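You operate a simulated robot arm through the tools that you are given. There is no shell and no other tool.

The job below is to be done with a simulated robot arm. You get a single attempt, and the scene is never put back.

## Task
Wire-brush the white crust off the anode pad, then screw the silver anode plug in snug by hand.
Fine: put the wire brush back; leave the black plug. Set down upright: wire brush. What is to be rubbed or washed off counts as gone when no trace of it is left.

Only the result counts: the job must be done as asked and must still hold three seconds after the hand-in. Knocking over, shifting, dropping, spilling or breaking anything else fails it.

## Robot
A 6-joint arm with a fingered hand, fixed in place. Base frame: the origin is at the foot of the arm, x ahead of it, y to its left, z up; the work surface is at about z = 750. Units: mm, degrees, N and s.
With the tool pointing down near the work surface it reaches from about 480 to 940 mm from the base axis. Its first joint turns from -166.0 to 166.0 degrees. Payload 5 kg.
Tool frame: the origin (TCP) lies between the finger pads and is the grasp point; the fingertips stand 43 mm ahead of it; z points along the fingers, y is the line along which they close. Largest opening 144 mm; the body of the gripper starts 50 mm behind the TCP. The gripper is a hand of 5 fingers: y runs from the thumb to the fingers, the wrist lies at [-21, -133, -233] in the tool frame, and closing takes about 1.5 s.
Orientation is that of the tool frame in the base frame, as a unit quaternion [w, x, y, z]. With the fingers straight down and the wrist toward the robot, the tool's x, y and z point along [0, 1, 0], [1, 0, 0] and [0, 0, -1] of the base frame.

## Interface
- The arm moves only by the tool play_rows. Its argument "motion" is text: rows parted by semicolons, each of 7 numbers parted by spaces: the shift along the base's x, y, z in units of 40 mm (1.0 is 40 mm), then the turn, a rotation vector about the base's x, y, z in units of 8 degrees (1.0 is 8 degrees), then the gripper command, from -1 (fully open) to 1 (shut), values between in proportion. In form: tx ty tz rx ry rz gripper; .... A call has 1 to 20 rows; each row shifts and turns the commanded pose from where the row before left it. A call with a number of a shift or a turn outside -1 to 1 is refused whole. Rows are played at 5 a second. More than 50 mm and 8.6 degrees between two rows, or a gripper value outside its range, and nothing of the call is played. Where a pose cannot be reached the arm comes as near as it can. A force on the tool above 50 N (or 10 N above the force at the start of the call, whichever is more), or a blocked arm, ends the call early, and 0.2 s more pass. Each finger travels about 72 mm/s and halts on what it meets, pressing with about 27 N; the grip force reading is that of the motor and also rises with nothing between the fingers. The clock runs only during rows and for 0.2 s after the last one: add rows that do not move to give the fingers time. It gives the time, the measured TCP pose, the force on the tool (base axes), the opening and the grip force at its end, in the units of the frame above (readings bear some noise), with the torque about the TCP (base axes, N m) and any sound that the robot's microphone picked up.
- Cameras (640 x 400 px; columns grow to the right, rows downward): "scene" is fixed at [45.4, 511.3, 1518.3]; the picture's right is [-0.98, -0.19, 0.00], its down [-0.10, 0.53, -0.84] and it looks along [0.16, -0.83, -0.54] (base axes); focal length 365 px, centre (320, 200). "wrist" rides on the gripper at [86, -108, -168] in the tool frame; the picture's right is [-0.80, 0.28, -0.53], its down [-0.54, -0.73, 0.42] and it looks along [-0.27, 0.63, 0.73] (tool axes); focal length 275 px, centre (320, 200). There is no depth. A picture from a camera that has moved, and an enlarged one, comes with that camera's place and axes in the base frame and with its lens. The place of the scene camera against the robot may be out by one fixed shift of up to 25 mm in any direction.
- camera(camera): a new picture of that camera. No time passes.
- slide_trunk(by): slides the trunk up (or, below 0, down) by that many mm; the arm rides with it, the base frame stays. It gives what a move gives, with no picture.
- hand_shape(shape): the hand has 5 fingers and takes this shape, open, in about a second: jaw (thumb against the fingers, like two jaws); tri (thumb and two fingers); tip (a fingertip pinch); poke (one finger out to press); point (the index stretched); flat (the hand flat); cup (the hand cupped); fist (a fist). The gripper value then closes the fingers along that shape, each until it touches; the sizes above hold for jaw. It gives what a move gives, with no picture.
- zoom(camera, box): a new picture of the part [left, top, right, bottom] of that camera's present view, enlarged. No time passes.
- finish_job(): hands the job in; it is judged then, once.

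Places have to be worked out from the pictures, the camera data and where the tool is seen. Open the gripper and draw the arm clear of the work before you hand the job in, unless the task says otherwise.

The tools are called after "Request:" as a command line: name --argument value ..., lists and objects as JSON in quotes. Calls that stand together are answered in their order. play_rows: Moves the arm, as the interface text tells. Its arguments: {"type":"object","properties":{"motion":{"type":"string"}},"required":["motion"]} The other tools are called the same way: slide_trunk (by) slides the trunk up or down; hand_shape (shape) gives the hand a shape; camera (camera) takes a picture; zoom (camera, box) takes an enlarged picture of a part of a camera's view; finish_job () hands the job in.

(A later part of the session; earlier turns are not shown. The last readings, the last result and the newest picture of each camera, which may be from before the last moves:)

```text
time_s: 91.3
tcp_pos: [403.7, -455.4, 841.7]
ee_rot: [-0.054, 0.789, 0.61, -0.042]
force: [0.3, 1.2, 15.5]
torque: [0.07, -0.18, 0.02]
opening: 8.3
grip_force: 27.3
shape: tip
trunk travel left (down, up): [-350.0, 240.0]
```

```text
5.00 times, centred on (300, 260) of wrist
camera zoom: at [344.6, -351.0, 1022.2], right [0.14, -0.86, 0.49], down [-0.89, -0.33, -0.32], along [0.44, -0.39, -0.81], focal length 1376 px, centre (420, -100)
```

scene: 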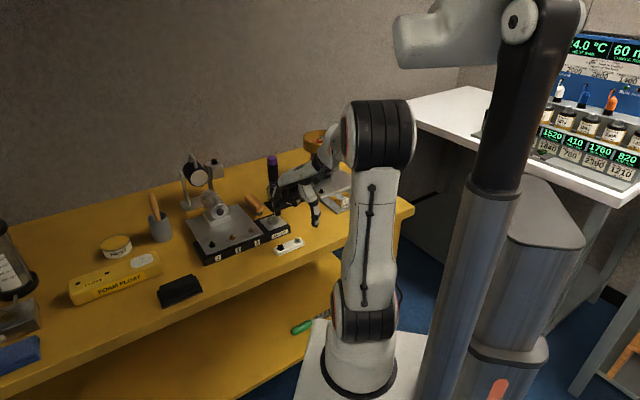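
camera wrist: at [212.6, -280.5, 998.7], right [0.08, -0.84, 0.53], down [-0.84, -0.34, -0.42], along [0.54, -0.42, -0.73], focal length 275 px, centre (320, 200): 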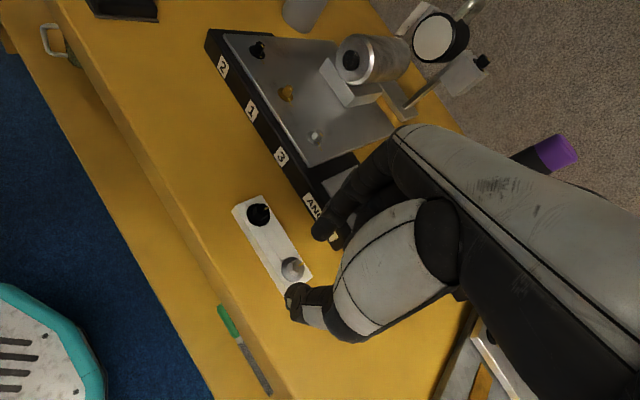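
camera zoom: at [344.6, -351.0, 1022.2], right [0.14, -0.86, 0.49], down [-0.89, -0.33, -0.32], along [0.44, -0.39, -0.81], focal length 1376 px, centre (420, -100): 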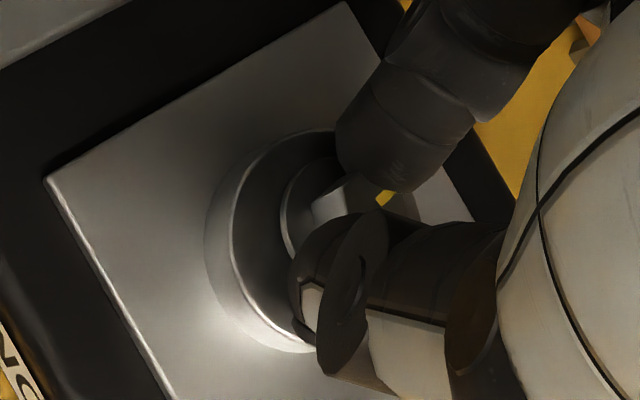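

The stud now meets resistance (15 N) with about 2–3 mm gap left under the flange, so this is the thread start. I begin turning clockwise about the plug axis, compensating the TCP path, and watch torque and height.

Request:
play_rows --motion "-0.0099 -0.0213 0 0 0 -1 1; -0.0128 -0.0198 0 0 0 -1 1; -0.0154 -0.0178 0 0 0 -1 1; -0.0177 -0.0155 0 0 0 -1 1; -0.0197 -0.0128 0 0 0 -1 1; 0 0 0 0 0 0 1"

Request:
zoom --camera "scene" --box '[264, 200, 300, 232]'

Request:
zoom --camera "wrist" --box '[260, 220, 340, 300]'

```text
time_s: 92.7
tcp_pos: [400.6, -456.7, 840.6]
ee_rot: [-0.066, 0.95, 0.304, -0.021]
force: [1.9, 4.4, 19.2]
torque: [0.24, -0.12, 0.05]
opening: 8.6
grip_force: 27.2
shape: tip
trunk travel left (down, up): [-350.0, 240.0]
```

```text
12.50 times, centred on (282, 216) of scene
camera zoom: at [45.4, 511.3, 1518.3], right [-0.98, -0.19, 0.0], down [-0.1, 0.53, -0.84], along [0.16, -0.83, -0.54], focal length 4562 px, centre (795, 0)
```

zoom: 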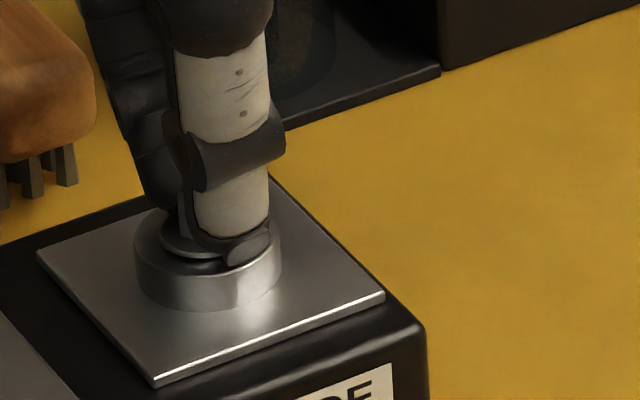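

```text
5.00 times, centred on (300, 260) of wrist
camera zoom: at [422.1, -339.9, 1020.7], right [-0.44, -0.75, 0.49], down [-0.89, 0.32, -0.32], along [0.08, -0.58, -0.81], focal length 1376 px, centre (420, -100)
```

zoom: 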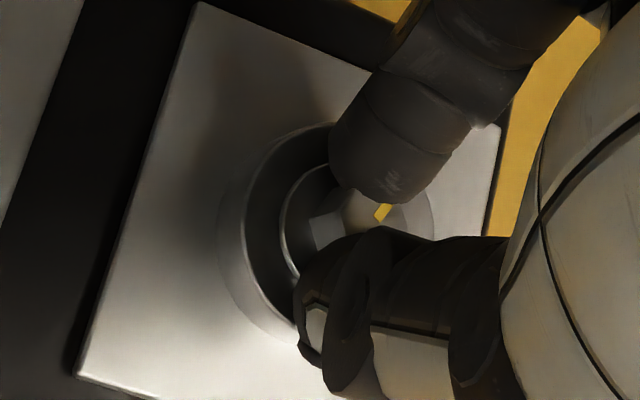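

Comparing flange and stud positions, the plug was nearly straight in the grip originally and my 8° hand tilt actually tilted it about 6.5°. I lift the plug back out to correct this before threading.

Request:
play_rows --motion "0 0 0.1 0 0 0 1; 0 0 0.1 0 0 0 1; 0 0 0.15 0 0 0 1; 0 0 0.2 0 0 0 1; 0 0 0 0 0 0 1"

Request:
zoom --camera "scene" --box '[268, 200, 292, 226]'

Request:
zoom --camera "wrist" --box '[260, 220, 340, 300]'

```text
time_s: 93.9
tcp_pos: [400.8, -459.2, 860.8]
ee_rot: [-0.068, 0.95, 0.304, -0.021]
force: [1.3, 0.3, -1.0]
torque: [0.01, 0.01, 0.03]
opening: 8.0
grip_force: 27.0
shape: tip
trunk travel left (down, up): [-350.0, 240.0]
```

```text
15.38 times, centred on (280, 213) of scene
camera zoom: at [45.4, 511.3, 1518.3], right [-0.98, -0.19, 0.0], down [-0.1, 0.53, -0.84], along [0.16, -0.83, -0.54], focal length 5614 px, centre (935, 0)
```

zoom: 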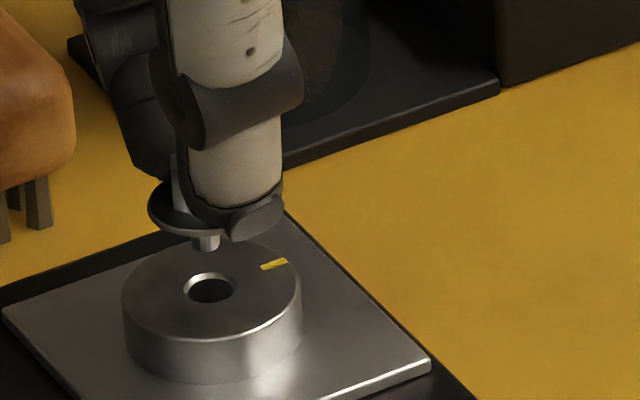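

```text
5.00 times, centred on (300, 260) of wrist
camera zoom: at [422.2, -341.3, 1041.8], right [-0.44, -0.75, 0.49], down [-0.89, 0.32, -0.32], along [0.08, -0.58, -0.81], focal length 1376 px, centre (420, -100)
```

zoom: 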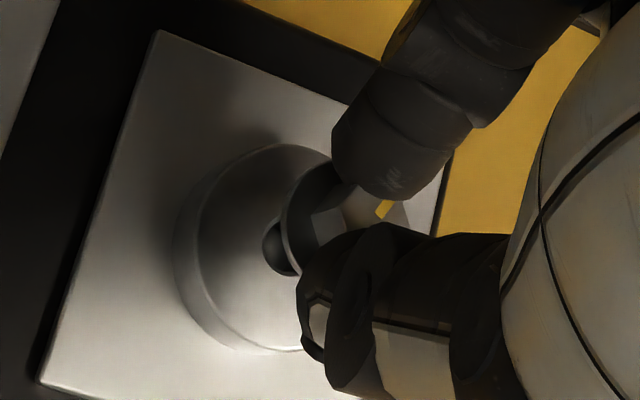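

The plug lifted out freely, so no thread had engaged. I remove about 6° of the tilt about the flange while hovering and then re-check alignment.

Request:
play_rows --motion "-0.032 0.045 0 -0.305 -0.218 0 1; -0.032 0.045 0 -0.305 -0.218 0 1; 0 0 0 0 0 0 1; 0 0 0 0 0 0 1"

Request:
zoom --camera "scene" --box '[268, 200, 292, 226]'

Request:
zoom --camera "wrist" --box '[260, 220, 340, 300]'

```text
time_s: 94.9
tcp_pos: [397.9, -454.8, 862.0]
ee_rot: [-0.018, 0.953, 0.304, -0.004]
force: [-0.3, -0.5, 0.0]
torque: [0.0, 0.02, 0.04]
opening: 8.2
grip_force: 27.2
shape: tip
trunk travel left (down, up): [-350.0, 240.0]
```

```text
15.38 times, centred on (280, 213) of scene
camera zoom: at [45.4, 511.3, 1518.3], right [-0.98, -0.19, 0.0], down [-0.1, 0.53, -0.84], along [0.16, -0.83, -0.54], focal length 5614 px, centre (935, 0)
```

zoom: 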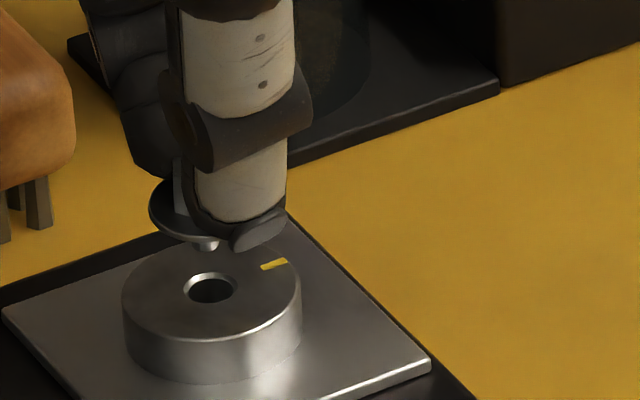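

```text
5.00 times, centred on (300, 260) of wrist
camera zoom: at [408.4, -321.9, 1032.6], right [-0.47, -0.71, 0.52], down [-0.87, 0.29, -0.4], along [0.13, -0.64, -0.75], focal length 1376 px, centre (420, -100)
```

zoom: 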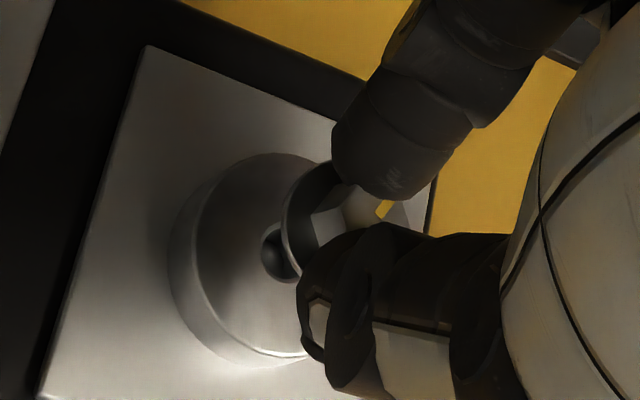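

Now the plug looks upright, and the wrist view puts the flange centre within 1 mm of the hole. I apply a small correction and lower it again in steps.

Request:
play_rows --motion "0.007 -0.013 -0.1 0 0 0 1; 0 0 -0.1 0 0 0 1; 0 0 -0.06 0 0 0 1; 0 0 -0.04 0 0 0 1; 0 0 -0.03 0 0 0 1; 0 0 0 0 0 0 1"

Request:
zoom --camera "scene" --box '[268, 204, 292, 230]'

Request:
zoom --camera "wrist" --box '[260, 220, 340, 300]'

```text
time_s: 96.3
tcp_pos: [397.9, -454.8, 847.4]
ee_rot: [-0.018, 0.952, 0.304, -0.003]
force: [-0.3, 0.7, -0.3]
torque: [0.03, 0.01, 0.02]
opening: 8.0
grip_force: 27.1
shape: tip
trunk travel left (down, up): [-350.0, 240.0]
```

```text
15.38 times, centred on (280, 217) of scene
camera zoom: at [45.4, 511.3, 1518.3], right [-0.98, -0.19, 0.0], down [-0.1, 0.53, -0.84], along [0.16, -0.83, -0.54], focal length 5614 px, centre (935, -62)
```

zoom: 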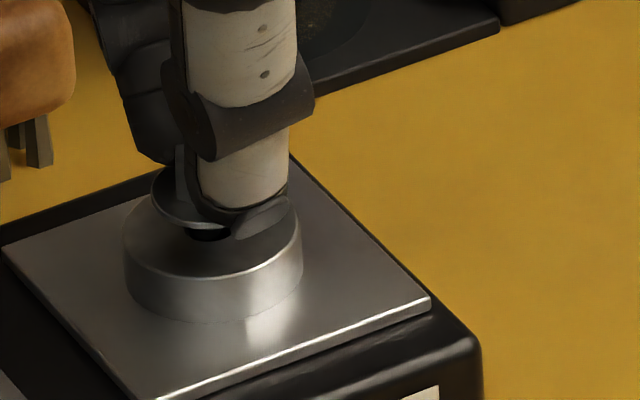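

```text
5.00 times, centred on (300, 260) of wrist
camera zoom: at [409.1, -322.9, 1019.3], right [-0.47, -0.71, 0.52], down [-0.87, 0.29, -0.4], along [0.13, -0.64, -0.75], focal length 1376 px, centre (420, -100)
```

zoom: 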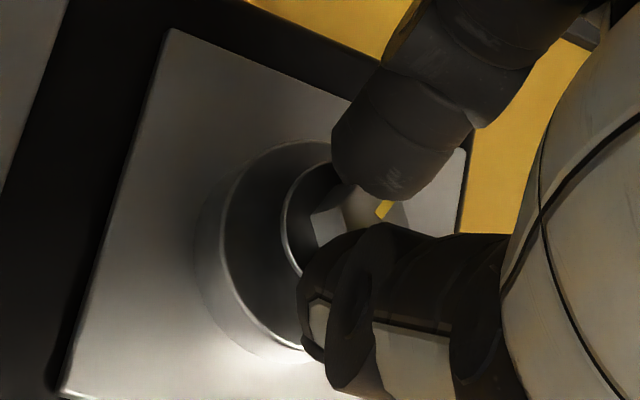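

Alignment is good in both views (plug axis about [396.8,−453.4]). I continue lowering in about 1 mm steps.

Request:
play_rows --motion "0 0 -0.03 0 0 0 1; 0 0 -0.03 0 0 0 1; 0 0 -0.03 0 0 0 1; 0 0 0 0 0 0 1"

Request:
play_rows --motion "0 0 -0.03 0 0 0 1; 0 0 -0.03 0 0 0 1; 0 0 0 0 0 0 1"

Request:
zoom --camera "scene" --box '[268, 204, 292, 230]'

Request:
zoom --camera "wrist" --box '[260, 220, 340, 300]'

```text
time_s: 97.3
tcp_pos: [398.0, -453.5, 844.8]
ee_rot: [-0.018, 0.952, 0.305, -0.005]
force: [-0.9, 0.9, 0.0]
torque: [0.01, 0.03, -0.01]
opening: 8.0
grip_force: 27.2
shape: tip
trunk travel left (down, up): [-350.0, 240.0]
```

```text
time_s: 98.1
tcp_pos: [398.5, -454.9, 842.1]
ee_rot: [-0.018, 0.953, 0.304, -0.005]
force: [-0.7, 0.0, 2.8]
torque: [0.02, 0.02, 0.0]
opening: 8.0
grip_force: 27.3
shape: tip
trunk travel left (down, up): [-350.0, 240.0]
```

```text
15.38 times, centred on (280, 217) of scene
camera zoom: at [45.4, 511.3, 1518.3], right [-0.98, -0.19, 0.0], down [-0.1, 0.53, -0.84], along [0.16, -0.83, -0.54], focal length 5614 px, centre (935, -62)
```

zoom: 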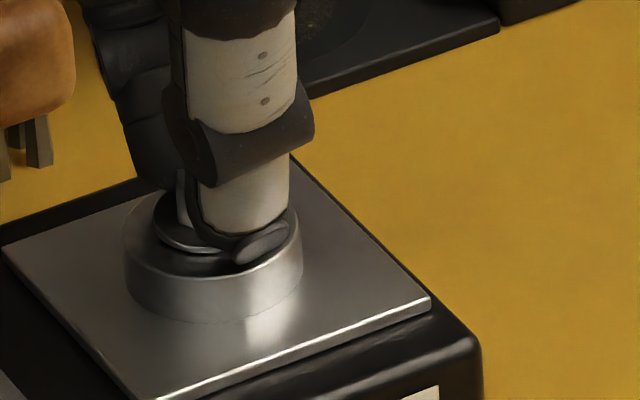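

```text
5.00 times, centred on (300, 260) of wrist
camera zoom: at [409.4, -322.3, 1012.8], right [-0.47, -0.71, 0.52], down [-0.87, 0.29, -0.4], along [0.13, -0.64, -0.75], focal length 1376 px, centre (420, -100)
```

zoom: 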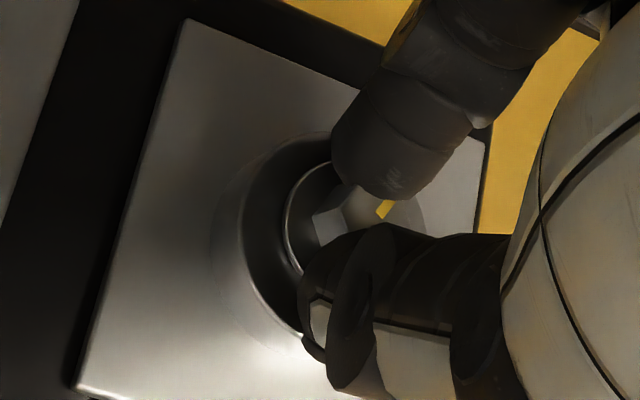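

Contact begins with the flange nearly at the boss face. I press slightly to see whether it's seated.

Request:
play_rows --motion "0 0 -0.025 0 0 0 1; 0 0 -0.025 0 0 0 1; 0 0 0 0 0 0 1"

Request:
zoom --camera "wrist" --box '[280, 235, 320, 280]'

Request:
zoom --camera "scene" --box '[268, 204, 292, 230]'

```text
time_s: 98.9
tcp_pos: [397.9, -454.0, 840.6]
ee_rot: [-0.017, 0.953, 0.304, -0.004]
force: [2.3, -0.4, 6.8]
torque: [0.02, 0.03, 0.02]
opening: 8.0
grip_force: 26.4
shape: tip
trunk travel left (down, up): [-350.0, 240.0]
```

```text
8.89 times, centred on (300, 258) of wrist
camera zoom: at [409.2, -322.4, 1011.6], right [-0.47, -0.71, 0.52], down [-0.87, 0.29, -0.4], along [0.13, -0.64, -0.75], focal length 2447 px, centre (498, -311)
```

zoom: 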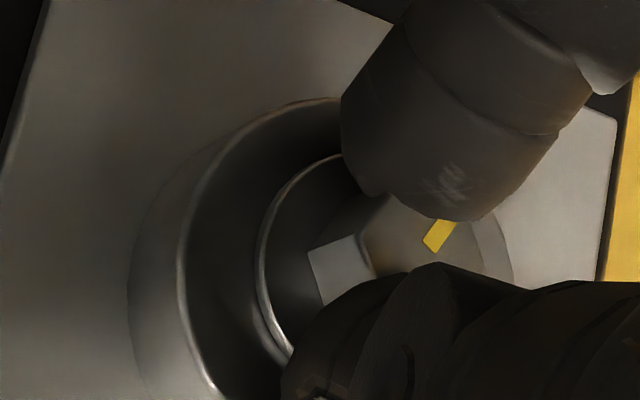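

```text
15.38 times, centred on (280, 217) of scene
camera zoom: at [45.4, 511.3, 1518.3], right [-0.98, -0.19, 0.0], down [-0.1, 0.53, -0.84], along [0.16, -0.83, -0.54], focal length 5614 px, centre (935, -62)
```

zoom: 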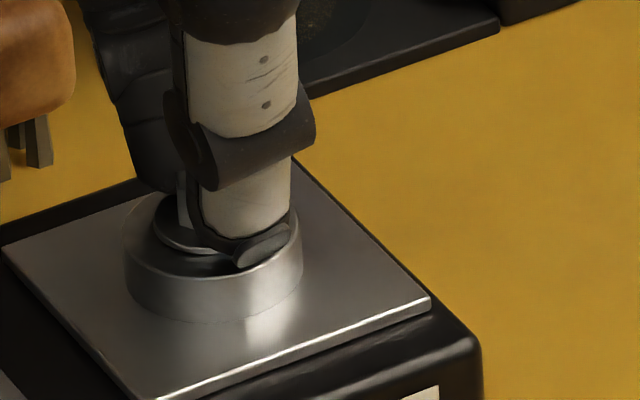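

The plug is centred on the boss, pressed with about 7 N. I turn clockwise 40° around its axis and watch torque, height and the mark.

Request:
play_rows --motion "-0.0077 -0.0053 0 0 0 -1 1; -0.0083 -0.0042 0 0 0 -1 1; -0.0088 -0.003 0 0 0 -1 1; -0.0092 -0.0018 0 0 0 -1 1; -0.0093 -0.0005 0 0 0 -1 1; 0 0 0 0 0 0 1"

Request:
zoom --camera "wrist" --box '[280, 235, 320, 280]'

Request:
zoom --camera "scene" --box '[268, 204, 292, 230]'

```text
time_s: 100.3
tcp_pos: [396.3, -455.3, 841.6]
ee_rot: [-0.017, 0.999, -0.04, 0.002]
force: [2.1, -0.3, 12.3]
torque: [-0.02, -0.09, -0.02]
opening: 8.5
grip_force: 27.3
shape: tip
trunk travel left (down, up): [-350.0, 240.0]
```

```text
8.89 times, centred on (300, 258) of wrist
camera zoom: at [490.4, -360.9, 1012.1], right [-0.82, -0.24, 0.52], down [-0.48, 0.78, -0.4], along [-0.31, -0.58, -0.75], focal length 2447 px, centre (498, -311)
```

zoom: 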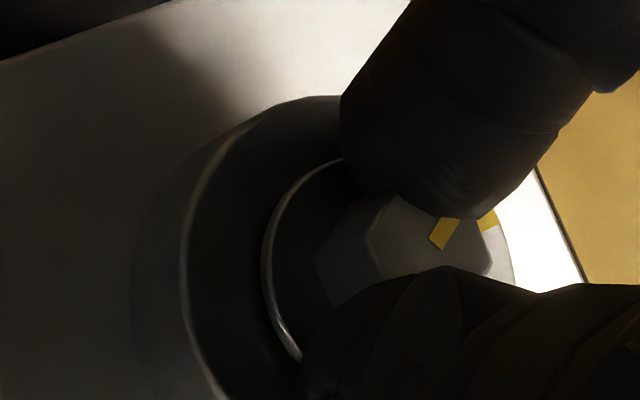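

```text
15.38 times, centred on (280, 217) of scene
camera zoom: at [45.4, 511.3, 1518.3], right [-0.98, -0.19, 0.0], down [-0.1, 0.53, -0.84], along [0.16, -0.83, -0.54], focal length 5614 px, centre (935, -62)
```

zoom: 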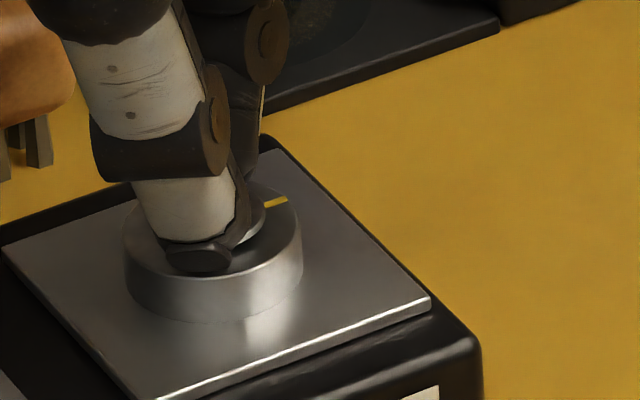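

The plug turns with the hand; torque is still negligible. To learn the safe clockwise limit without risking the plug, I release it here, lift away and test further rotation in the air.

Request:
play_rows --motion "0 0 0.03 0 0 0 0.8; 0 0 0 0 0 0 0.6; 0 0 0 0 0 0 0.4; 0 0 0 0 0 0 0.4; 0 0 0.3 0 0 0 0.4; 0 0 0.8 0 0 0 0.4; 0 0 0.9 0 0 0 0.4; 0 0 0.9 0 0 0 0.4; 0 0 0.9 0 0 0 0.4; 0 0 0 0 0 0 0.4"

Request:
zoom --camera "scene" --box '[268, 204, 292, 230]'

Request:
camera --camera "wrist"

```text
time_s: 102.5
tcp_pos: [397.5, -455.4, 996.2]
ee_rot: [-0.019, 0.999, -0.039, 0.001]
force: [0.5, -0.2, 0.2]
torque: [0.01, -0.02, -0.01]
opening: 42.8
grip_force: 0.1
shape: tip
trunk travel left (down, up): [-350.0, 240.0]
```

```text
15.38 times, centred on (280, 217) of scene
camera zoom: at [45.4, 511.3, 1518.3], right [-0.98, -0.19, 0.0], down [-0.1, 0.53, -0.84], along [0.16, -0.83, -0.54], focal length 5614 px, centre (935, -62)
```

zoom: 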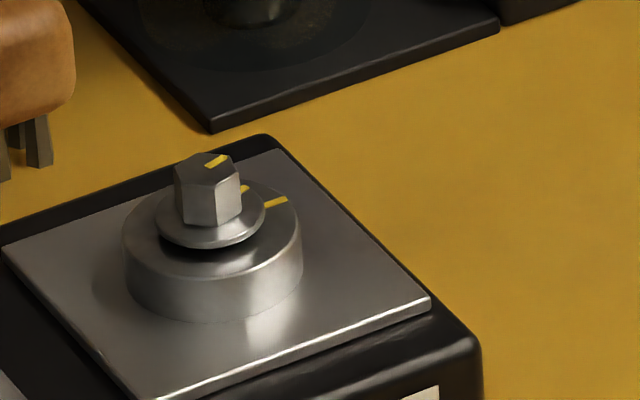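

```text
taken
camera wrist: at [491.0, -361.0, 1166.4], right [-0.82, -0.24, 0.52], down [-0.48, 0.78, -0.4], along [-0.31, -0.58, -0.75], focal length 275 px, centre (320, 200)
```

wrist: 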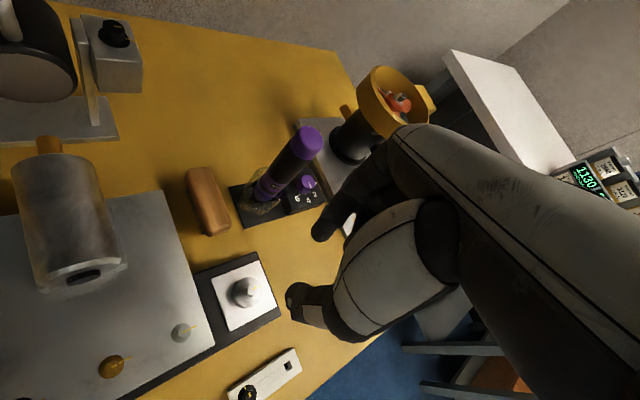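

Excellent: the plug stands upright in the hole, engaged, with about 2.8 mm gap left under its flange. Now in the air I test further clockwise rotation in small batches.

Request:
play_rows --motion "0 0 0.5 0 0 -1 0.4; 0 0 0 0 0 -1 0.4; 0 0 0 0 0 -1 0.4; 0 0 0 0 0 0 0.4"

Request:
play_rows --motion "0 0 0 0 0 -1 0.4; 0 0 0 0 0 -1 0.4; 0 0 0 0 0 -1 0.4; 0 0 0 0 0 0 0.4"

```text
time_s: 103.5
tcp_pos: [397.0, -455.7, 1014.1]
ee_rot: [-0.018, 0.969, -0.248, 0.005]
force: [0.6, 0.3, -0.2]
torque: [0.02, 0.03, 0.02]
opening: 42.8
grip_force: 0.1
shape: tip
trunk travel left (down, up): [-350.0, 240.0]
```

```text
time_s: 104.5
tcp_pos: [399.2, -455.4, 1014.1]
ee_rot: [-0.016, 0.896, -0.444, 0.008]
force: [0.5, -0.7, 0.0]
torque: [0.01, -0.02, -0.01]
opening: 42.8
grip_force: 0.0
shape: tip
trunk travel left (down, up): [-350.0, 240.0]
```

Reachable down to azimuth −143°. I continue testing.

Request:
play_rows --motion "0 0 0 0 0 -1 0.4; 0 0 0 0 0 -1 0.4; 0 0 0 0 0 -1 0.4; 0 0 0 0 0 0 0.4"

Request:
play_rows --motion "0 0 0 0 0 -1 0.4; 0 0 0 0 0 -1 0.4; 0 0 0 0 0 0 0.4"

```text
time_s: 105.5
tcp_pos: [395.9, -456.8, 1012.4]
ee_rot: [-0.014, 0.784, -0.62, 0.013]
force: [-0.3, 0.0, -0.5]
torque: [0.0, -0.02, 0.0]
opening: 42.9
grip_force: 0.0
shape: tip
trunk travel left (down, up): [-350.0, 240.0]
```

```text
time_s: 106.3
tcp_pos: [396.0, -455.2, 1013.5]
ee_rot: [0.012, -0.691, 0.723, -0.013]
force: [0.3, -0.4, 0.5]
torque: [0.03, 0.02, -0.04]
opening: 42.8
grip_force: 0.1
shape: tip
trunk travel left (down, up): [-350.0, 240.0]
```

Azimuth −183° is still reachable. I test a bit further, two steps at a time.

Request:
play_rows --motion "0 0 0 0 0 -1 0.4; 0 0 0 0 0 -1 0.4; 0 0 0 0 0 0 0.4"

Request:
play_rows --motion "0 0 0 0 0 -1 0.4; 0 0 0 0 0 0 0.4"

Request:
play_rows --motion "0 0 0 0 0 -1 0.4; 0 0 0 0 0 0 0.4"

```text
time_s: 107.1
tcp_pos: [383.2, -446.0, 994.7]
ee_rot: [0.01, -0.584, 0.811, -0.018]
force: [0.8, -0.2, 1.0]
torque: [0.03, 0.02, 0.01]
opening: 42.6
grip_force: 0.1
shape: tip
out of reach, approached as far as the arm can: row 1, 2
trunk travel left (down, up): [-350.0, 240.0]
```

```text
time_s: 107.7
tcp_pos: [372.0, -439.5, 983.5]
ee_rot: [0.009, -0.526, 0.85, -0.018]
force: [0.8, 0.9, 1.2]
torque: [-0.02, -0.03, -0.04]
opening: 42.9
grip_force: 0.0
shape: tip
out of reach, approached as far as the arm can: row 1
trunk travel left (down, up): [-350.0, 240.0]
```

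```text
time_s: 108.3
tcp_pos: [368.7, -434.9, 972.7]
ee_rot: [0.009, -0.464, 0.886, -0.019]
force: [0.1, -0.6, -0.2]
torque: [0.01, -0.03, 0.01]
opening: 42.7
grip_force: 0.1
shape: tip
out of reach, approached as far as the arm can: row 1
trunk travel left (down, up): [-350.0, 240.0]
```

The limit is near azimuth −185°. I unwind back into the reachable range and confirm the position recovers.

Request:
play_rows --motion "0 0 0 0 0 1 0.4; 0 0 0 0 0 1 0.4; 0 0 0 0 0 1 0.4; 0 0 0 0 0 1 0.4; 0 0 0 0 0 1 0.4; 0 0 0 0 0 1 0.4; 0 0 0 0 0 0 0.4"

Request:
camera --camera "wrist"

```text
time_s: 109.9
tcp_pos: [366.7, -434.1, 971.6]
ee_rot: [-0.015, 0.785, -0.619, 0.011]
force: [-0.6, 0.2, 0.4]
torque: [-0.01, -0.04, 0.0]
opening: 43.0
grip_force: 0.1
shape: tip
trunk travel left (down, up): [-350.0, 240.0]
```

```text
taken
camera wrist: at [487.2, -494.6, 1144.0], right [-0.48, 0.7, 0.52], down [0.59, 0.7, -0.4], along [-0.65, 0.12, -0.75], focal length 275 px, centre (320, 200)
```

wrist: 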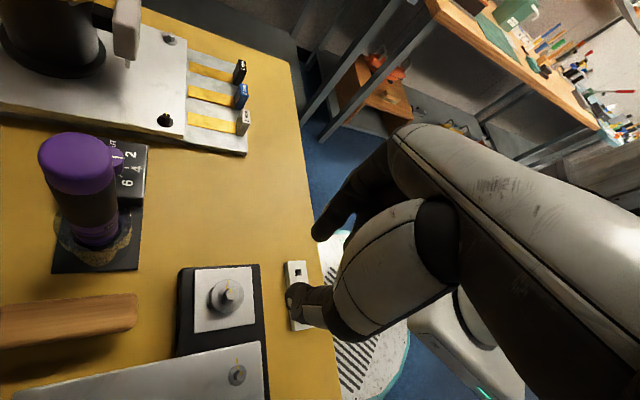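

The controller resumed cleanly from its reached pose, and the bench is undisturbed. I remove the residual tilt and rotate back counter-clockwise toward azimuth +25° while staying high.

Request:
play_rows --motion "0 0 0.4 -0.071 0.256 0 0.4; 0.2 -0.1 0.3 0 0 1 0.4; 0.2 -0.1 0.3 0 0 1 0.4; 0.2 -0.15 0 0 0 1 0.4; 0.15 -0.15 0 0 0 1 0.4; 0 0 0 0 0 1 0.4; 0 0 0 0 0 1 0.4; 0 0 0 0 0 1 0.4; 0 0 0 0 0 1 0.4; 0 0 0 0 0 1 0.4; 0 0 0 0 0 1 0.4; 0 0 0 0 0 1 0.4; 0 0 0 0 0 1 0.4; 0 0 0 0 0 0 0.4"

Request:
play_rows --motion "0 0 0 0 0 1 0.4; 0 0 0 0 0 1 0.4; 0 0 0 0 0 1 0.4; 0 0 0 0 0 1 0.4; 0 0 0 0 0 1 0.4; 0 0 0 0 0 1 0.4; 0 0 0 0 0 1 0.4; 0 0 0 0 0 1 0.4; 0 0 0 0 0 1 0.4; 0 0 0 0 0 1 0.4; 0 0 0 0 0 1 0.4; 0 0 0 0 0 1 0.4; 0 0 0 0 0 0 0.4"

Request:
camera --camera "wrist"

```text
time_s: 112.9
tcp_pos: [397.3, -455.0, 1012.8]
ee_rot: [0.001, 0.986, 0.169, 0.002]
force: [0.1, -0.3, 0.7]
torque: [-0.02, -0.03, 0.0]
opening: 42.8
grip_force: 0.1
shape: tip
trunk travel left (down, up): [-350.0, 240.0]
```

```text
time_s: 115.7
tcp_pos: [397.3, -454.7, 1013.4]
ee_rot: [-0.002, 0.534, 0.846, 0.001]
force: [0.6, -0.6, -0.1]
torque: [0.03, 0.0, 0.0]
opening: 43.1
grip_force: 0.1
shape: tip
trunk travel left (down, up): [-350.0, 240.0]
```

```text
taken
camera wrist: at [262.8, -424.9, 1180.2], right [0.6, -0.6, 0.53], down [-0.42, -0.8, -0.43], along [0.68, 0.03, -0.73], focal length 275 px, centre (320, 200)
```

wrist: 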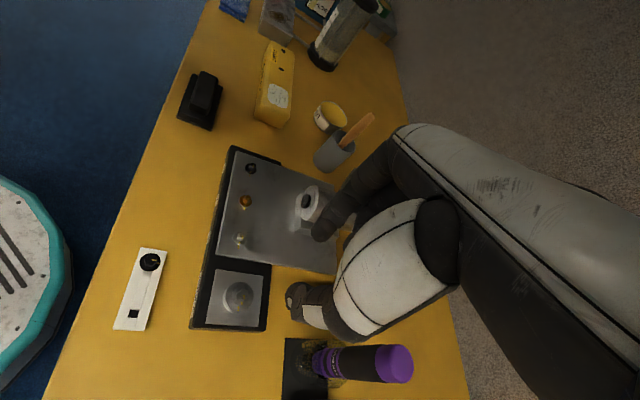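

Now at azimuth 25.5°. I zoom on the plug in the boss to read its mark, flats and exact position.

Request:
zoom --camera "wrist" --box '[226, 283, 252, 309]'

Request:
zoom --camera "scene" --box '[268, 204, 292, 230]'

```text
15.38 times, centred on (239, 296) of wrist
camera zoom: at [262.8, -424.9, 1180.2], right [0.6, -0.6, 0.53], down [-0.42, -0.8, -0.43], along [0.68, 0.03, -0.73], focal length 4235 px, centre (1566, -1277)
```

zoom: 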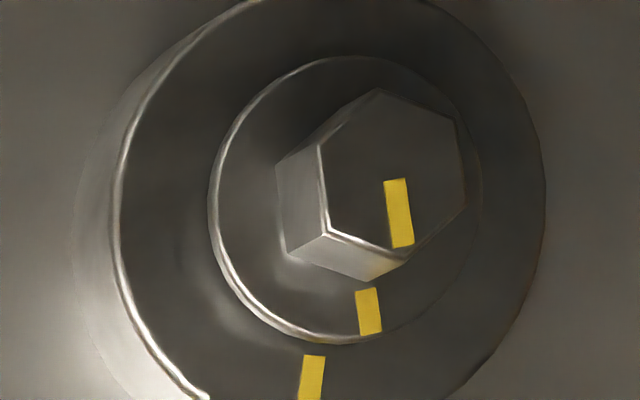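

```text
15.38 times, centred on (280, 217) of scene
camera zoom: at [45.4, 511.3, 1518.3], right [-0.98, -0.19, 0.0], down [-0.1, 0.53, -0.84], along [0.16, -0.83, -0.54], focal length 5614 px, centre (935, -62)
```

zoom: 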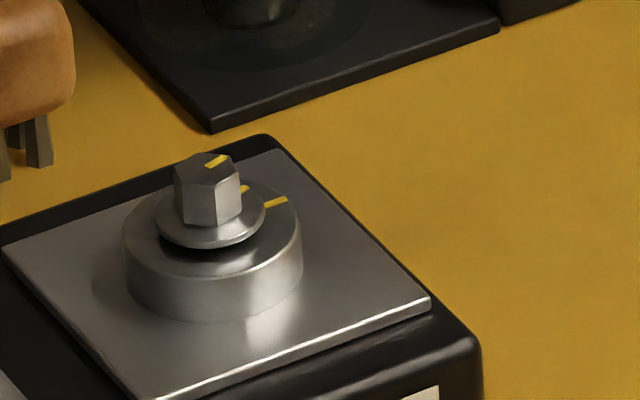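

The plug's hex vertex points to azimuth ≈ −119°, so a flat pair faces azimuth ≈31°. I rotate 6° to match, centre over the plug at about [396.5,−453.7], and descend to z≈850.

Request:
play_rows --motion "0 0.055 0 0 0 0.725 0.4; 0 0 -0.8 0 0 0 0.4; 0 0 -0.8 0 0 0 0.4; 0 0 -0.8 0 0 0 0.4; 0 0 -0.8 0 0 0 0.4; 0 0 -0.5 0 0 0 0.4; 0 0 -0.35 0 0 0 0.4; 0 0 0 0 0 0 0.4; 0 0 0 0 0 0 0.4"

Request:
zoom --camera "wrist" --box '[250, 200, 350, 320]'

Request:
zoom --camera "scene" --box '[262, 192, 298, 228]'

```text
time_s: 117.7
tcp_pos: [396.5, -452.8, 850.4]
ee_rot: [-0.002, 0.491, 0.871, 0.0]
force: [-0.1, 0.6, -0.5]
torque: [-0.02, -0.01, 0.01]
opening: 42.7
grip_force: 0.0
shape: tip
trunk travel left (down, up): [-350.0, 240.0]
```

```text
3.33 times, centred on (300, 260) of wrist
camera zoom: at [259.1, -436.3, 1017.7], right [0.66, -0.54, 0.53], down [-0.34, -0.84, -0.43], along [0.67, 0.1, -0.73], focal length 918 px, centre (387, 0)
```

zoom: 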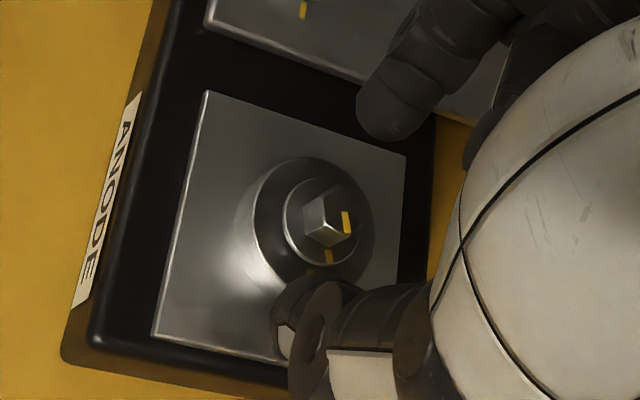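

```text
11.11 times, centred on (280, 210) of scene
camera zoom: at [45.4, 511.3, 1518.3], right [-0.98, -0.19, 0.0], down [-0.1, 0.53, -0.84], along [0.16, -0.83, -0.54], focal length 4055 px, centre (764, 89)
```

zoom: 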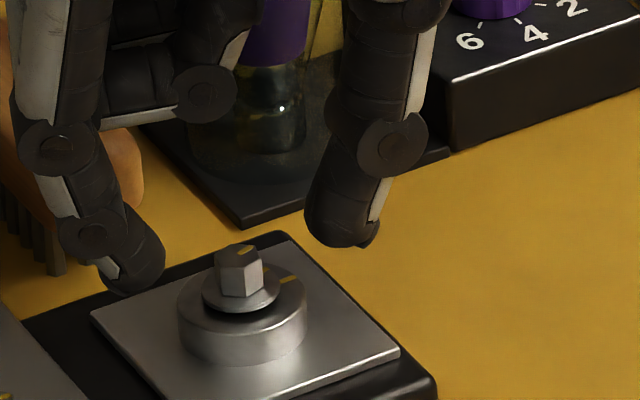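

The hand straddles the plug at matching azimuth, about 2 mm off-centre. I correct, lower to true z≈841.5 and re-check before closing.

Request:
play_rows --motion "0.047 -0.015 -0.1 0 0 0 0.4; 0 0 -0.07 0 0 0 0.4; 0 0 -0.035 0 0 0 0.4; 0 0 0 0 0 0 0.4; 0 0 0 0 0 0 0.4"

Request:
zoom --camera "wrist" --box '[260, 210, 340, 310]'

Request:
zoom --camera "scene" --box '[262, 196, 298, 232]'

```text
time_s: 118.9
tcp_pos: [399.5, -453.2, 841.0]
ee_rot: [-0.001, 0.49, 0.871, 0.001]
force: [0.1, -0.5, -0.1]
torque: [0.0, -0.01, 0.02]
opening: 43.0
grip_force: 0.0
shape: tip
trunk travel left (down, up): [-350.0, 240.0]
```

```text
4.00 times, centred on (300, 260) of wrist
camera zoom: at [262.0, -436.9, 1009.5], right [0.66, -0.54, 0.53], down [-0.34, -0.84, -0.43], along [0.67, 0.1, -0.73], focal length 1101 px, centre (400, -40)
```

zoom: 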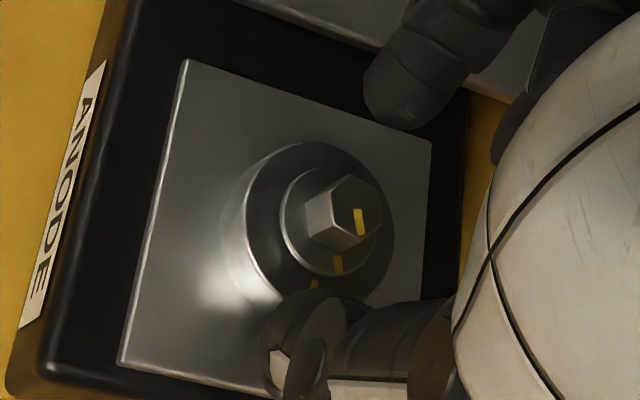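

```text
11.11 times, centred on (280, 214) of scene
camera zoom: at [45.4, 511.3, 1518.3], right [-0.98, -0.19, 0.0], down [-0.1, 0.53, -0.84], along [0.16, -0.83, -0.54], focal length 4055 px, centre (764, 44)
```

zoom: 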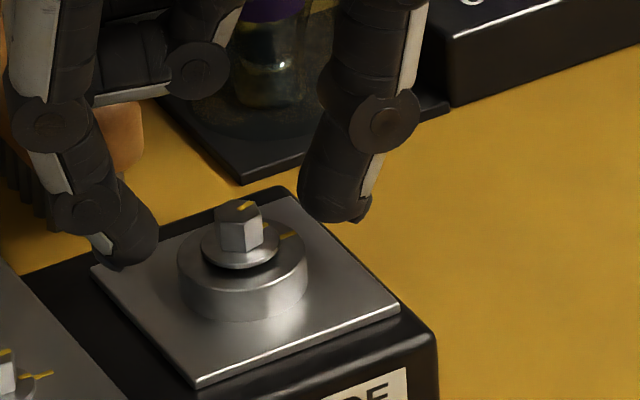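

True TCP is [398.3,−454.2,841.5], with the plug at tool (0.8,−1.0), as in the successful grasp. I close.

Request:
play_rows --motion "0 0 0 0 0 0 0.6; 0 0 0 0 0 0 0.7; 0 0 0 0 0 0 0.78; 0 0 0 0 0 0 0.85; 0 0 0 0 0 0 1; 0 0 0 0 0 0 1; 0 0 0 0 0 0 1"

Request:
zoom --camera "wrist" --box '[260, 210, 340, 310]'

Request:
zoom --camera "scene" --box '[262, 196, 298, 232]'

```text
time_s: 120.5
tcp_pos: [399.1, -453.0, 841.9]
ee_rot: [-0.002, 0.491, 0.871, 0.0]
force: [-1.1, 0.3, -1.1]
torque: [0.03, -0.01, -0.03]
opening: 7.2
grip_force: 27.1
shape: tip
trunk travel left (down, up): [-350.0, 240.0]
```

```text
4.00 times, centred on (300, 260) of wrist
camera zoom: at [262.0, -437.0, 1009.4], right [0.66, -0.54, 0.53], down [-0.34, -0.84, -0.43], along [0.67, 0.1, -0.73], focal length 1101 px, centre (400, -40)
```

zoom: 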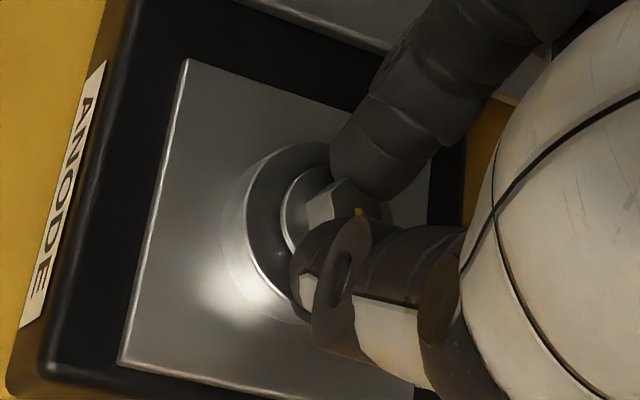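

```text
11.11 times, centred on (280, 214) of scene
camera zoom: at [45.4, 511.3, 1518.3], right [-0.98, -0.19, 0.0], down [-0.1, 0.53, -0.84], along [0.16, -0.83, -0.54], focal length 4055 px, centre (764, 44)
```

zoom: 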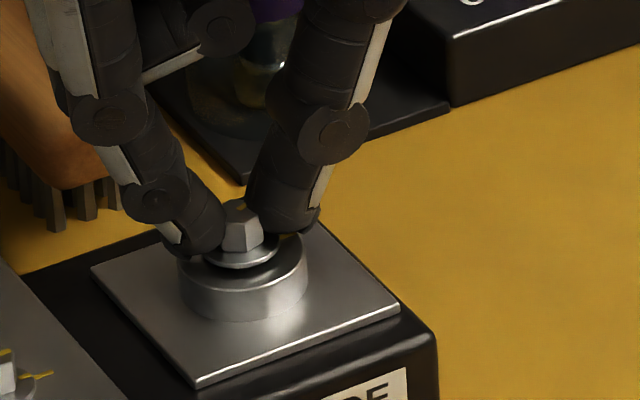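

Gripped on the flats with no load. I turn clockwise 80° about the plug axis with a light downward preload.

Request:
play_rows --motion "-0.0009 -0.0044 -0.03 0 0 -1 1; -0.0015 -0.0042 0 0 0 -1 1; -0.0021 -0.004 0 0 0 -1 1; -0.0026 -0.0037 0 0 0 -1 1; -0.0031 -0.0033 0 0 0 -1 1; -0.0035 -0.0028 0 0 0 -1 1; -0.0039 -0.0023 0 0 0 -1 1; -0.0042 -0.0017 0 0 0 -1 1; -0.0044 -0.0011 0 0 0 -1 1; -0.0045 -0.0005 0 0 0 -1 1; 0 0 0 0 0 0 1"

Request:
zoom --camera "wrist" --box '[260, 210, 340, 310]'

Request:
zoom --camera "scene" --box '[262, 196, 298, 232]'

```text
time_s: 122.9
tcp_pos: [397.6, -454.8, 841.8]
ee_rot: [0.001, 0.936, 0.353, 0.002]
force: [-3.8, -1.6, 2.2]
torque: [-0.06, 0.07, 0.03]
opening: 6.9
grip_force: 26.9
shape: tip
trunk travel left (down, up): [-350.0, 240.0]
```

```text
4.00 times, centred on (300, 260) of wrist
camera zoom: at [391.2, -316.3, 1008.5], right [-0.41, -0.74, 0.53], down [-0.89, 0.19, -0.42], along [0.21, -0.65, -0.73], focal length 1101 px, centre (400, -40)
```

zoom: 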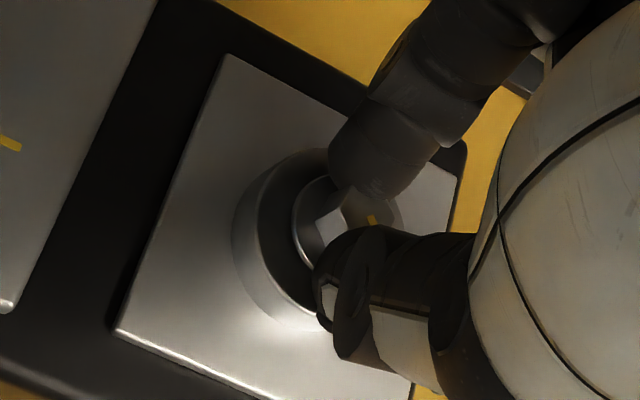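

```text
11.11 times, centred on (280, 214) of scene
camera zoom: at [45.4, 511.3, 1518.3], right [-0.98, -0.19, 0.0], down [-0.1, 0.53, -0.84], along [0.16, -0.83, -0.54], focal length 4055 px, centre (764, 44)
```

zoom: 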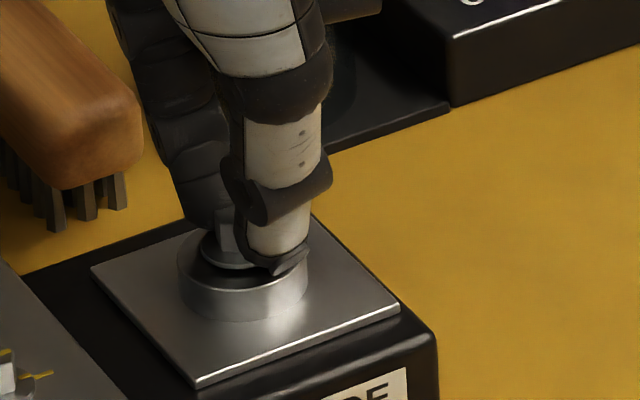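

The plug turns with the hand and has sunk slightly (force stays near 2 N). I continue clockwise another 80° with a little more preload.

Request:
play_rows --motion "-0.0045 0.0001 -0.02 0 0 -1 1; -0.0044 0.0008 0 0 0 -1 1; -0.0043 0.0014 0 0 0 -1 1; -0.0041 0.0019 0 0 0 -1 1; -0.0037 0.0025 0 0 0 -1 1; -0.0034 0.003 0 0 0 -1 1; -0.0029 0.0034 0 0 0 -1 1; -0.0024 0.0038 0 0 0 -1 1; -0.0019 0.0041 0 0 0 -1 1; -0.0013 0.0043 0 0 0 -1 1; 0 0 0 0 0 0 1"

Request:
zoom --camera "wrist" --box '[260, 210, 340, 310]'

Request:
zoom --camera "scene" --box '[262, 196, 298, 232]'

```text
time_s: 125.3
tcp_pos: [395.5, -453.1, 839.8]
ee_rot: [0.001, 0.943, -0.333, 0.001]
force: [-5.4, -8.4, 8.6]
torque: [-0.39, 0.21, 0.01]
opening: 7.1
grip_force: 26.2
shape: tip
trunk travel left (down, up): [-350.0, 240.0]
```

```text
4.00 times, centred on (300, 260) of wrist
camera zoom: at [530.7, -422.8, 1008.0], right [-0.8, 0.28, 0.53], down [0.03, 0.9, -0.43], along [-0.6, -0.32, -0.73], focal length 1101 px, centre (400, -40)
```

zoom: 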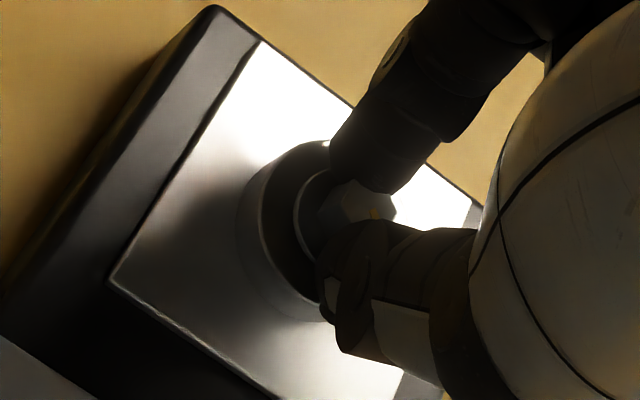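

```text
11.11 times, centred on (280, 214) of scene
camera zoom: at [45.4, 511.3, 1518.3], right [-0.98, -0.19, 0.0], down [-0.1, 0.53, -0.84], along [0.16, -0.83, -0.54], focal length 4055 px, centre (764, 44)
```

zoom: 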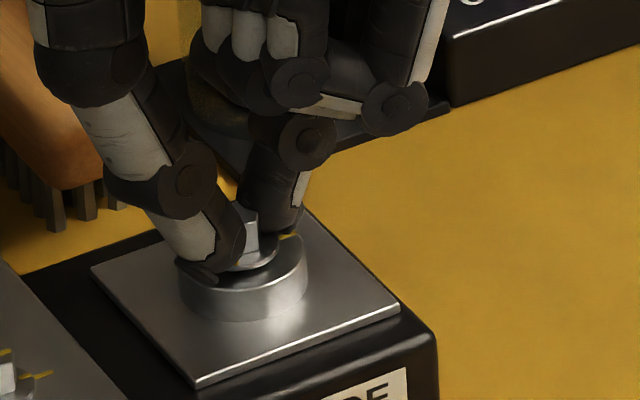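

Lateral load of about 10 N along the pinch direction shows the hand is slightly off the plug axis. I shift ~2 mm to relieve it and continue 40° further, which is still within the tested range.

Request:
play_rows --motion "-0.03 -0.04 0 0 0 0 1; 0 0 0 0 0 0 1; -0.003 0.0066 0 0 0 -1 1; -0.002 0.0069 0 0 0 -1 1; -0.0011 0.0071 0 0 0 -1 1; 0 0.0072 0 0 0 -1 1; 0.001 0.0071 0 0 0 -1 1; 0 0 0 0 0 0 1"

Request:
zoom --camera "wrist" --box '[260, 210, 340, 310]'

Request:
zoom --camera "scene" --box '[262, 196, 298, 232]'

```text
time_s: 127.1
tcp_pos: [394.9, -453.0, 840.9]
ee_rot: [0.002, 0.772, -0.636, 0.001]
force: [-6.6, -0.4, 6.9]
torque: [-0.11, 0.32, 0.02]
opening: 7.0
grip_force: 27.1
shape: tip
trunk travel left (down, up): [-350.0, 240.0]
```

```text
4.00 times, centred on (300, 260) of wrist
camera zoom: at [518.1, -516.7, 1008.0], right [-0.43, 0.73, 0.53], down [0.61, 0.67, -0.43], along [-0.67, 0.14, -0.73], focal length 1101 px, centre (400, -40)
```

zoom: 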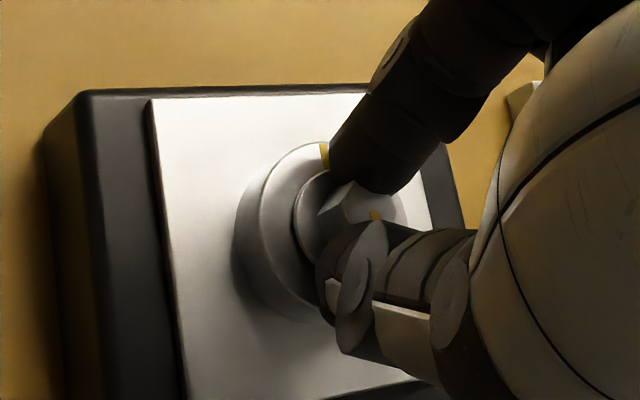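

```text
11.11 times, centred on (280, 214) of scene
camera zoom: at [45.4, 511.3, 1518.3], right [-0.98, -0.19, 0.0], down [-0.1, 0.53, -0.84], along [0.16, -0.83, -0.54], focal length 4055 px, centre (764, 44)
```

zoom: 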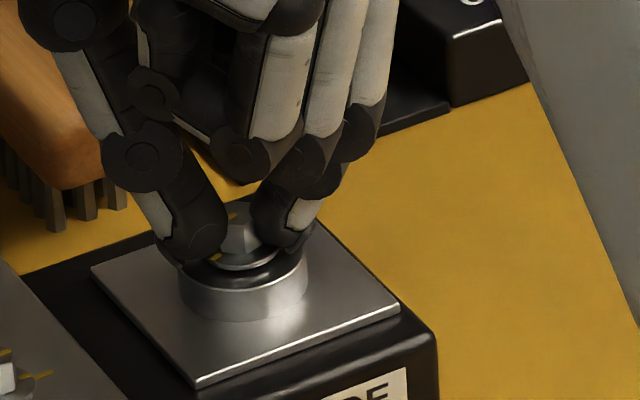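

The plug follows the hand without slip; its flange mark is now near azimuth +41°. I release, lift 25 mm just clear of the hex, and rotate back 180° for the next stroke.

Request:
play_rows --motion "0 0 0.02 0 0 0 0.8; 0 0 0 0 0 0 0.6; 0 0 0 0 0 0 0.4; 0 0 0 0 0 0 0.4; 0 0 0.3 0 0 0 0.4; 0 0 0.4 0 0 0 0.4; 0 0 0.4 0 0 0 0.4; 0 0 0 0 0 0 0.4"

Request:
zoom --camera "scene" --box '[268, 204, 292, 230]'

Request:
zoom --camera "wrist" --box '[240, 220, 320, 320]'

```text
time_s: 128.9
tcp_pos: [397.5, -453.2, 886.4]
ee_rot: [0.001, 0.773, -0.634, 0.001]
force: [1.3, 0.1, 1.1]
torque: [-0.01, -0.02, -0.02]
opening: 42.6
grip_force: 0.1
shape: tip
trunk travel left (down, up): [-350.0, 240.0]
```

```text
15.38 times, centred on (280, 217) of scene
camera zoom: at [45.4, 511.3, 1518.3], right [-0.98, -0.19, 0.0], down [-0.1, 0.53, -0.84], along [0.16, -0.83, -0.54], focal length 5614 px, centre (935, -62)
```

zoom: 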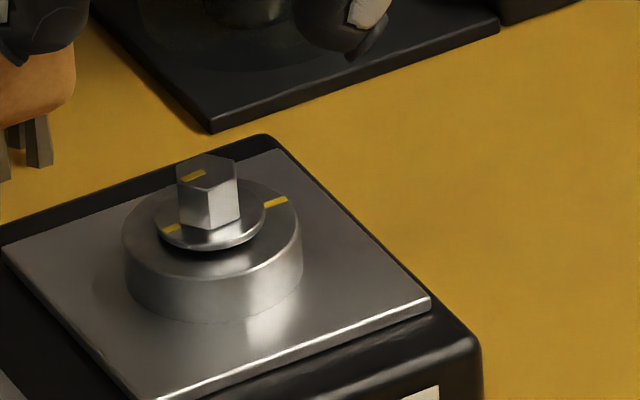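

```text
4.00 times, centred on (280, 270) of wrist
camera zoom: at [519.7, -515.7, 1052.7], right [-0.43, 0.73, 0.53], down [0.61, 0.67, -0.43], along [-0.67, 0.14, -0.73], focal length 1101 px, centre (480, -80)
```

zoom: 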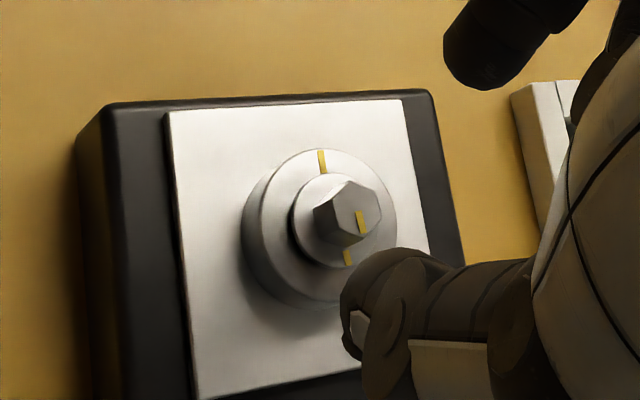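

The plug has turned about 200° and sunk slightly, with a gap still visible, so it's threading in slowly. I rotate back 180° at this height for the next stroke.

Request:
play_rows --motion "0 0 0 0 0 1 0.4; 0 0 0 0 0 1 0.4; 0 0 0 0 0 1 0.4; 0 0 0 0 0 1 0.4; 0 0 0 0 0 1 0.4; 0 0 0 0 0 1 0.4; 0 0 0 0 0 1 0.4; 0 0 0 0 0 1 0.4; 0 0 0 0 0 1 0.4; 0 0 0 0 0 1 0.4; 0 0 0 0 0 1 0.4; 0 0 0 0 0 1 0.4; 0 0 0 0 0 1 0.4; 0 0 0 0 0 1 0.4; 0 0 0 0 0 1 0.4; 0 0 0 0 0 1 0.4; 0 0 0 0 0 1 0.4; 0 0 0 0 0 1 0.4; 0 0 0 0 0 1 0.4; 0 0 0 0 0 1 0.4"

Request:
play_rows --motion "0 0 0 0 0 1 0.4; 0 0 0 0 0 1 0.4; 0 0 0 0 0 0.53 0.4; 0 0 -0.5 0 0 0 0.4; 0 0 -0.4 0 0 0 0.4; 0 0 0 0 0 0 0.4; 0 0 0 0 0 0 0.4"

Request:
zoom --camera "wrist" --box '[260, 210, 340, 310]'

```text
time_s: 133.1
tcp_pos: [395.4, -454.2, 885.9]
ee_rot: [-0.001, 0.758, 0.652, 0.002]
force: [-0.1, 0.3, 0.9]
torque: [-0.01, -0.01, 0.02]
opening: 42.9
grip_force: 0.0
shape: tip
trunk travel left (down, up): [-350.0, 240.0]
```

```text
time_s: 134.7
tcp_pos: [395.8, -453.2, 850.5]
ee_rot: [-0.001, 0.632, 0.775, 0.001]
force: [0.0, -0.2, 0.5]
torque: [0.0, -0.02, 0.02]
opening: 42.9
grip_force: 0.0
shape: tip
trunk travel left (down, up): [-350.0, 240.0]
```

```text
4.00 times, centred on (300, 260) of wrist
camera zoom: at [271.9, -391.1, 1017.2], right [0.44, -0.73, 0.53], down [-0.6, -0.68, -0.43], along [0.67, -0.14, -0.73], focal length 1101 px, centre (400, -40)
```

zoom: 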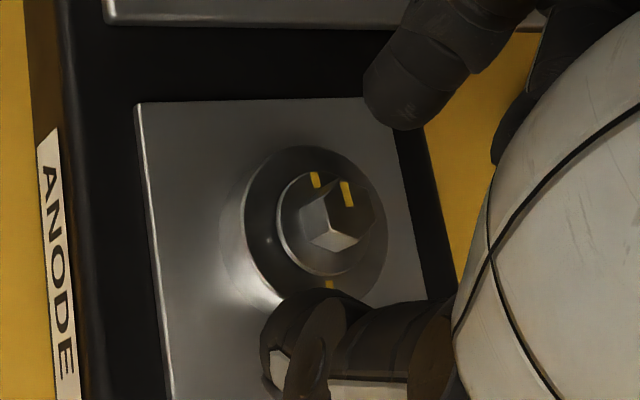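

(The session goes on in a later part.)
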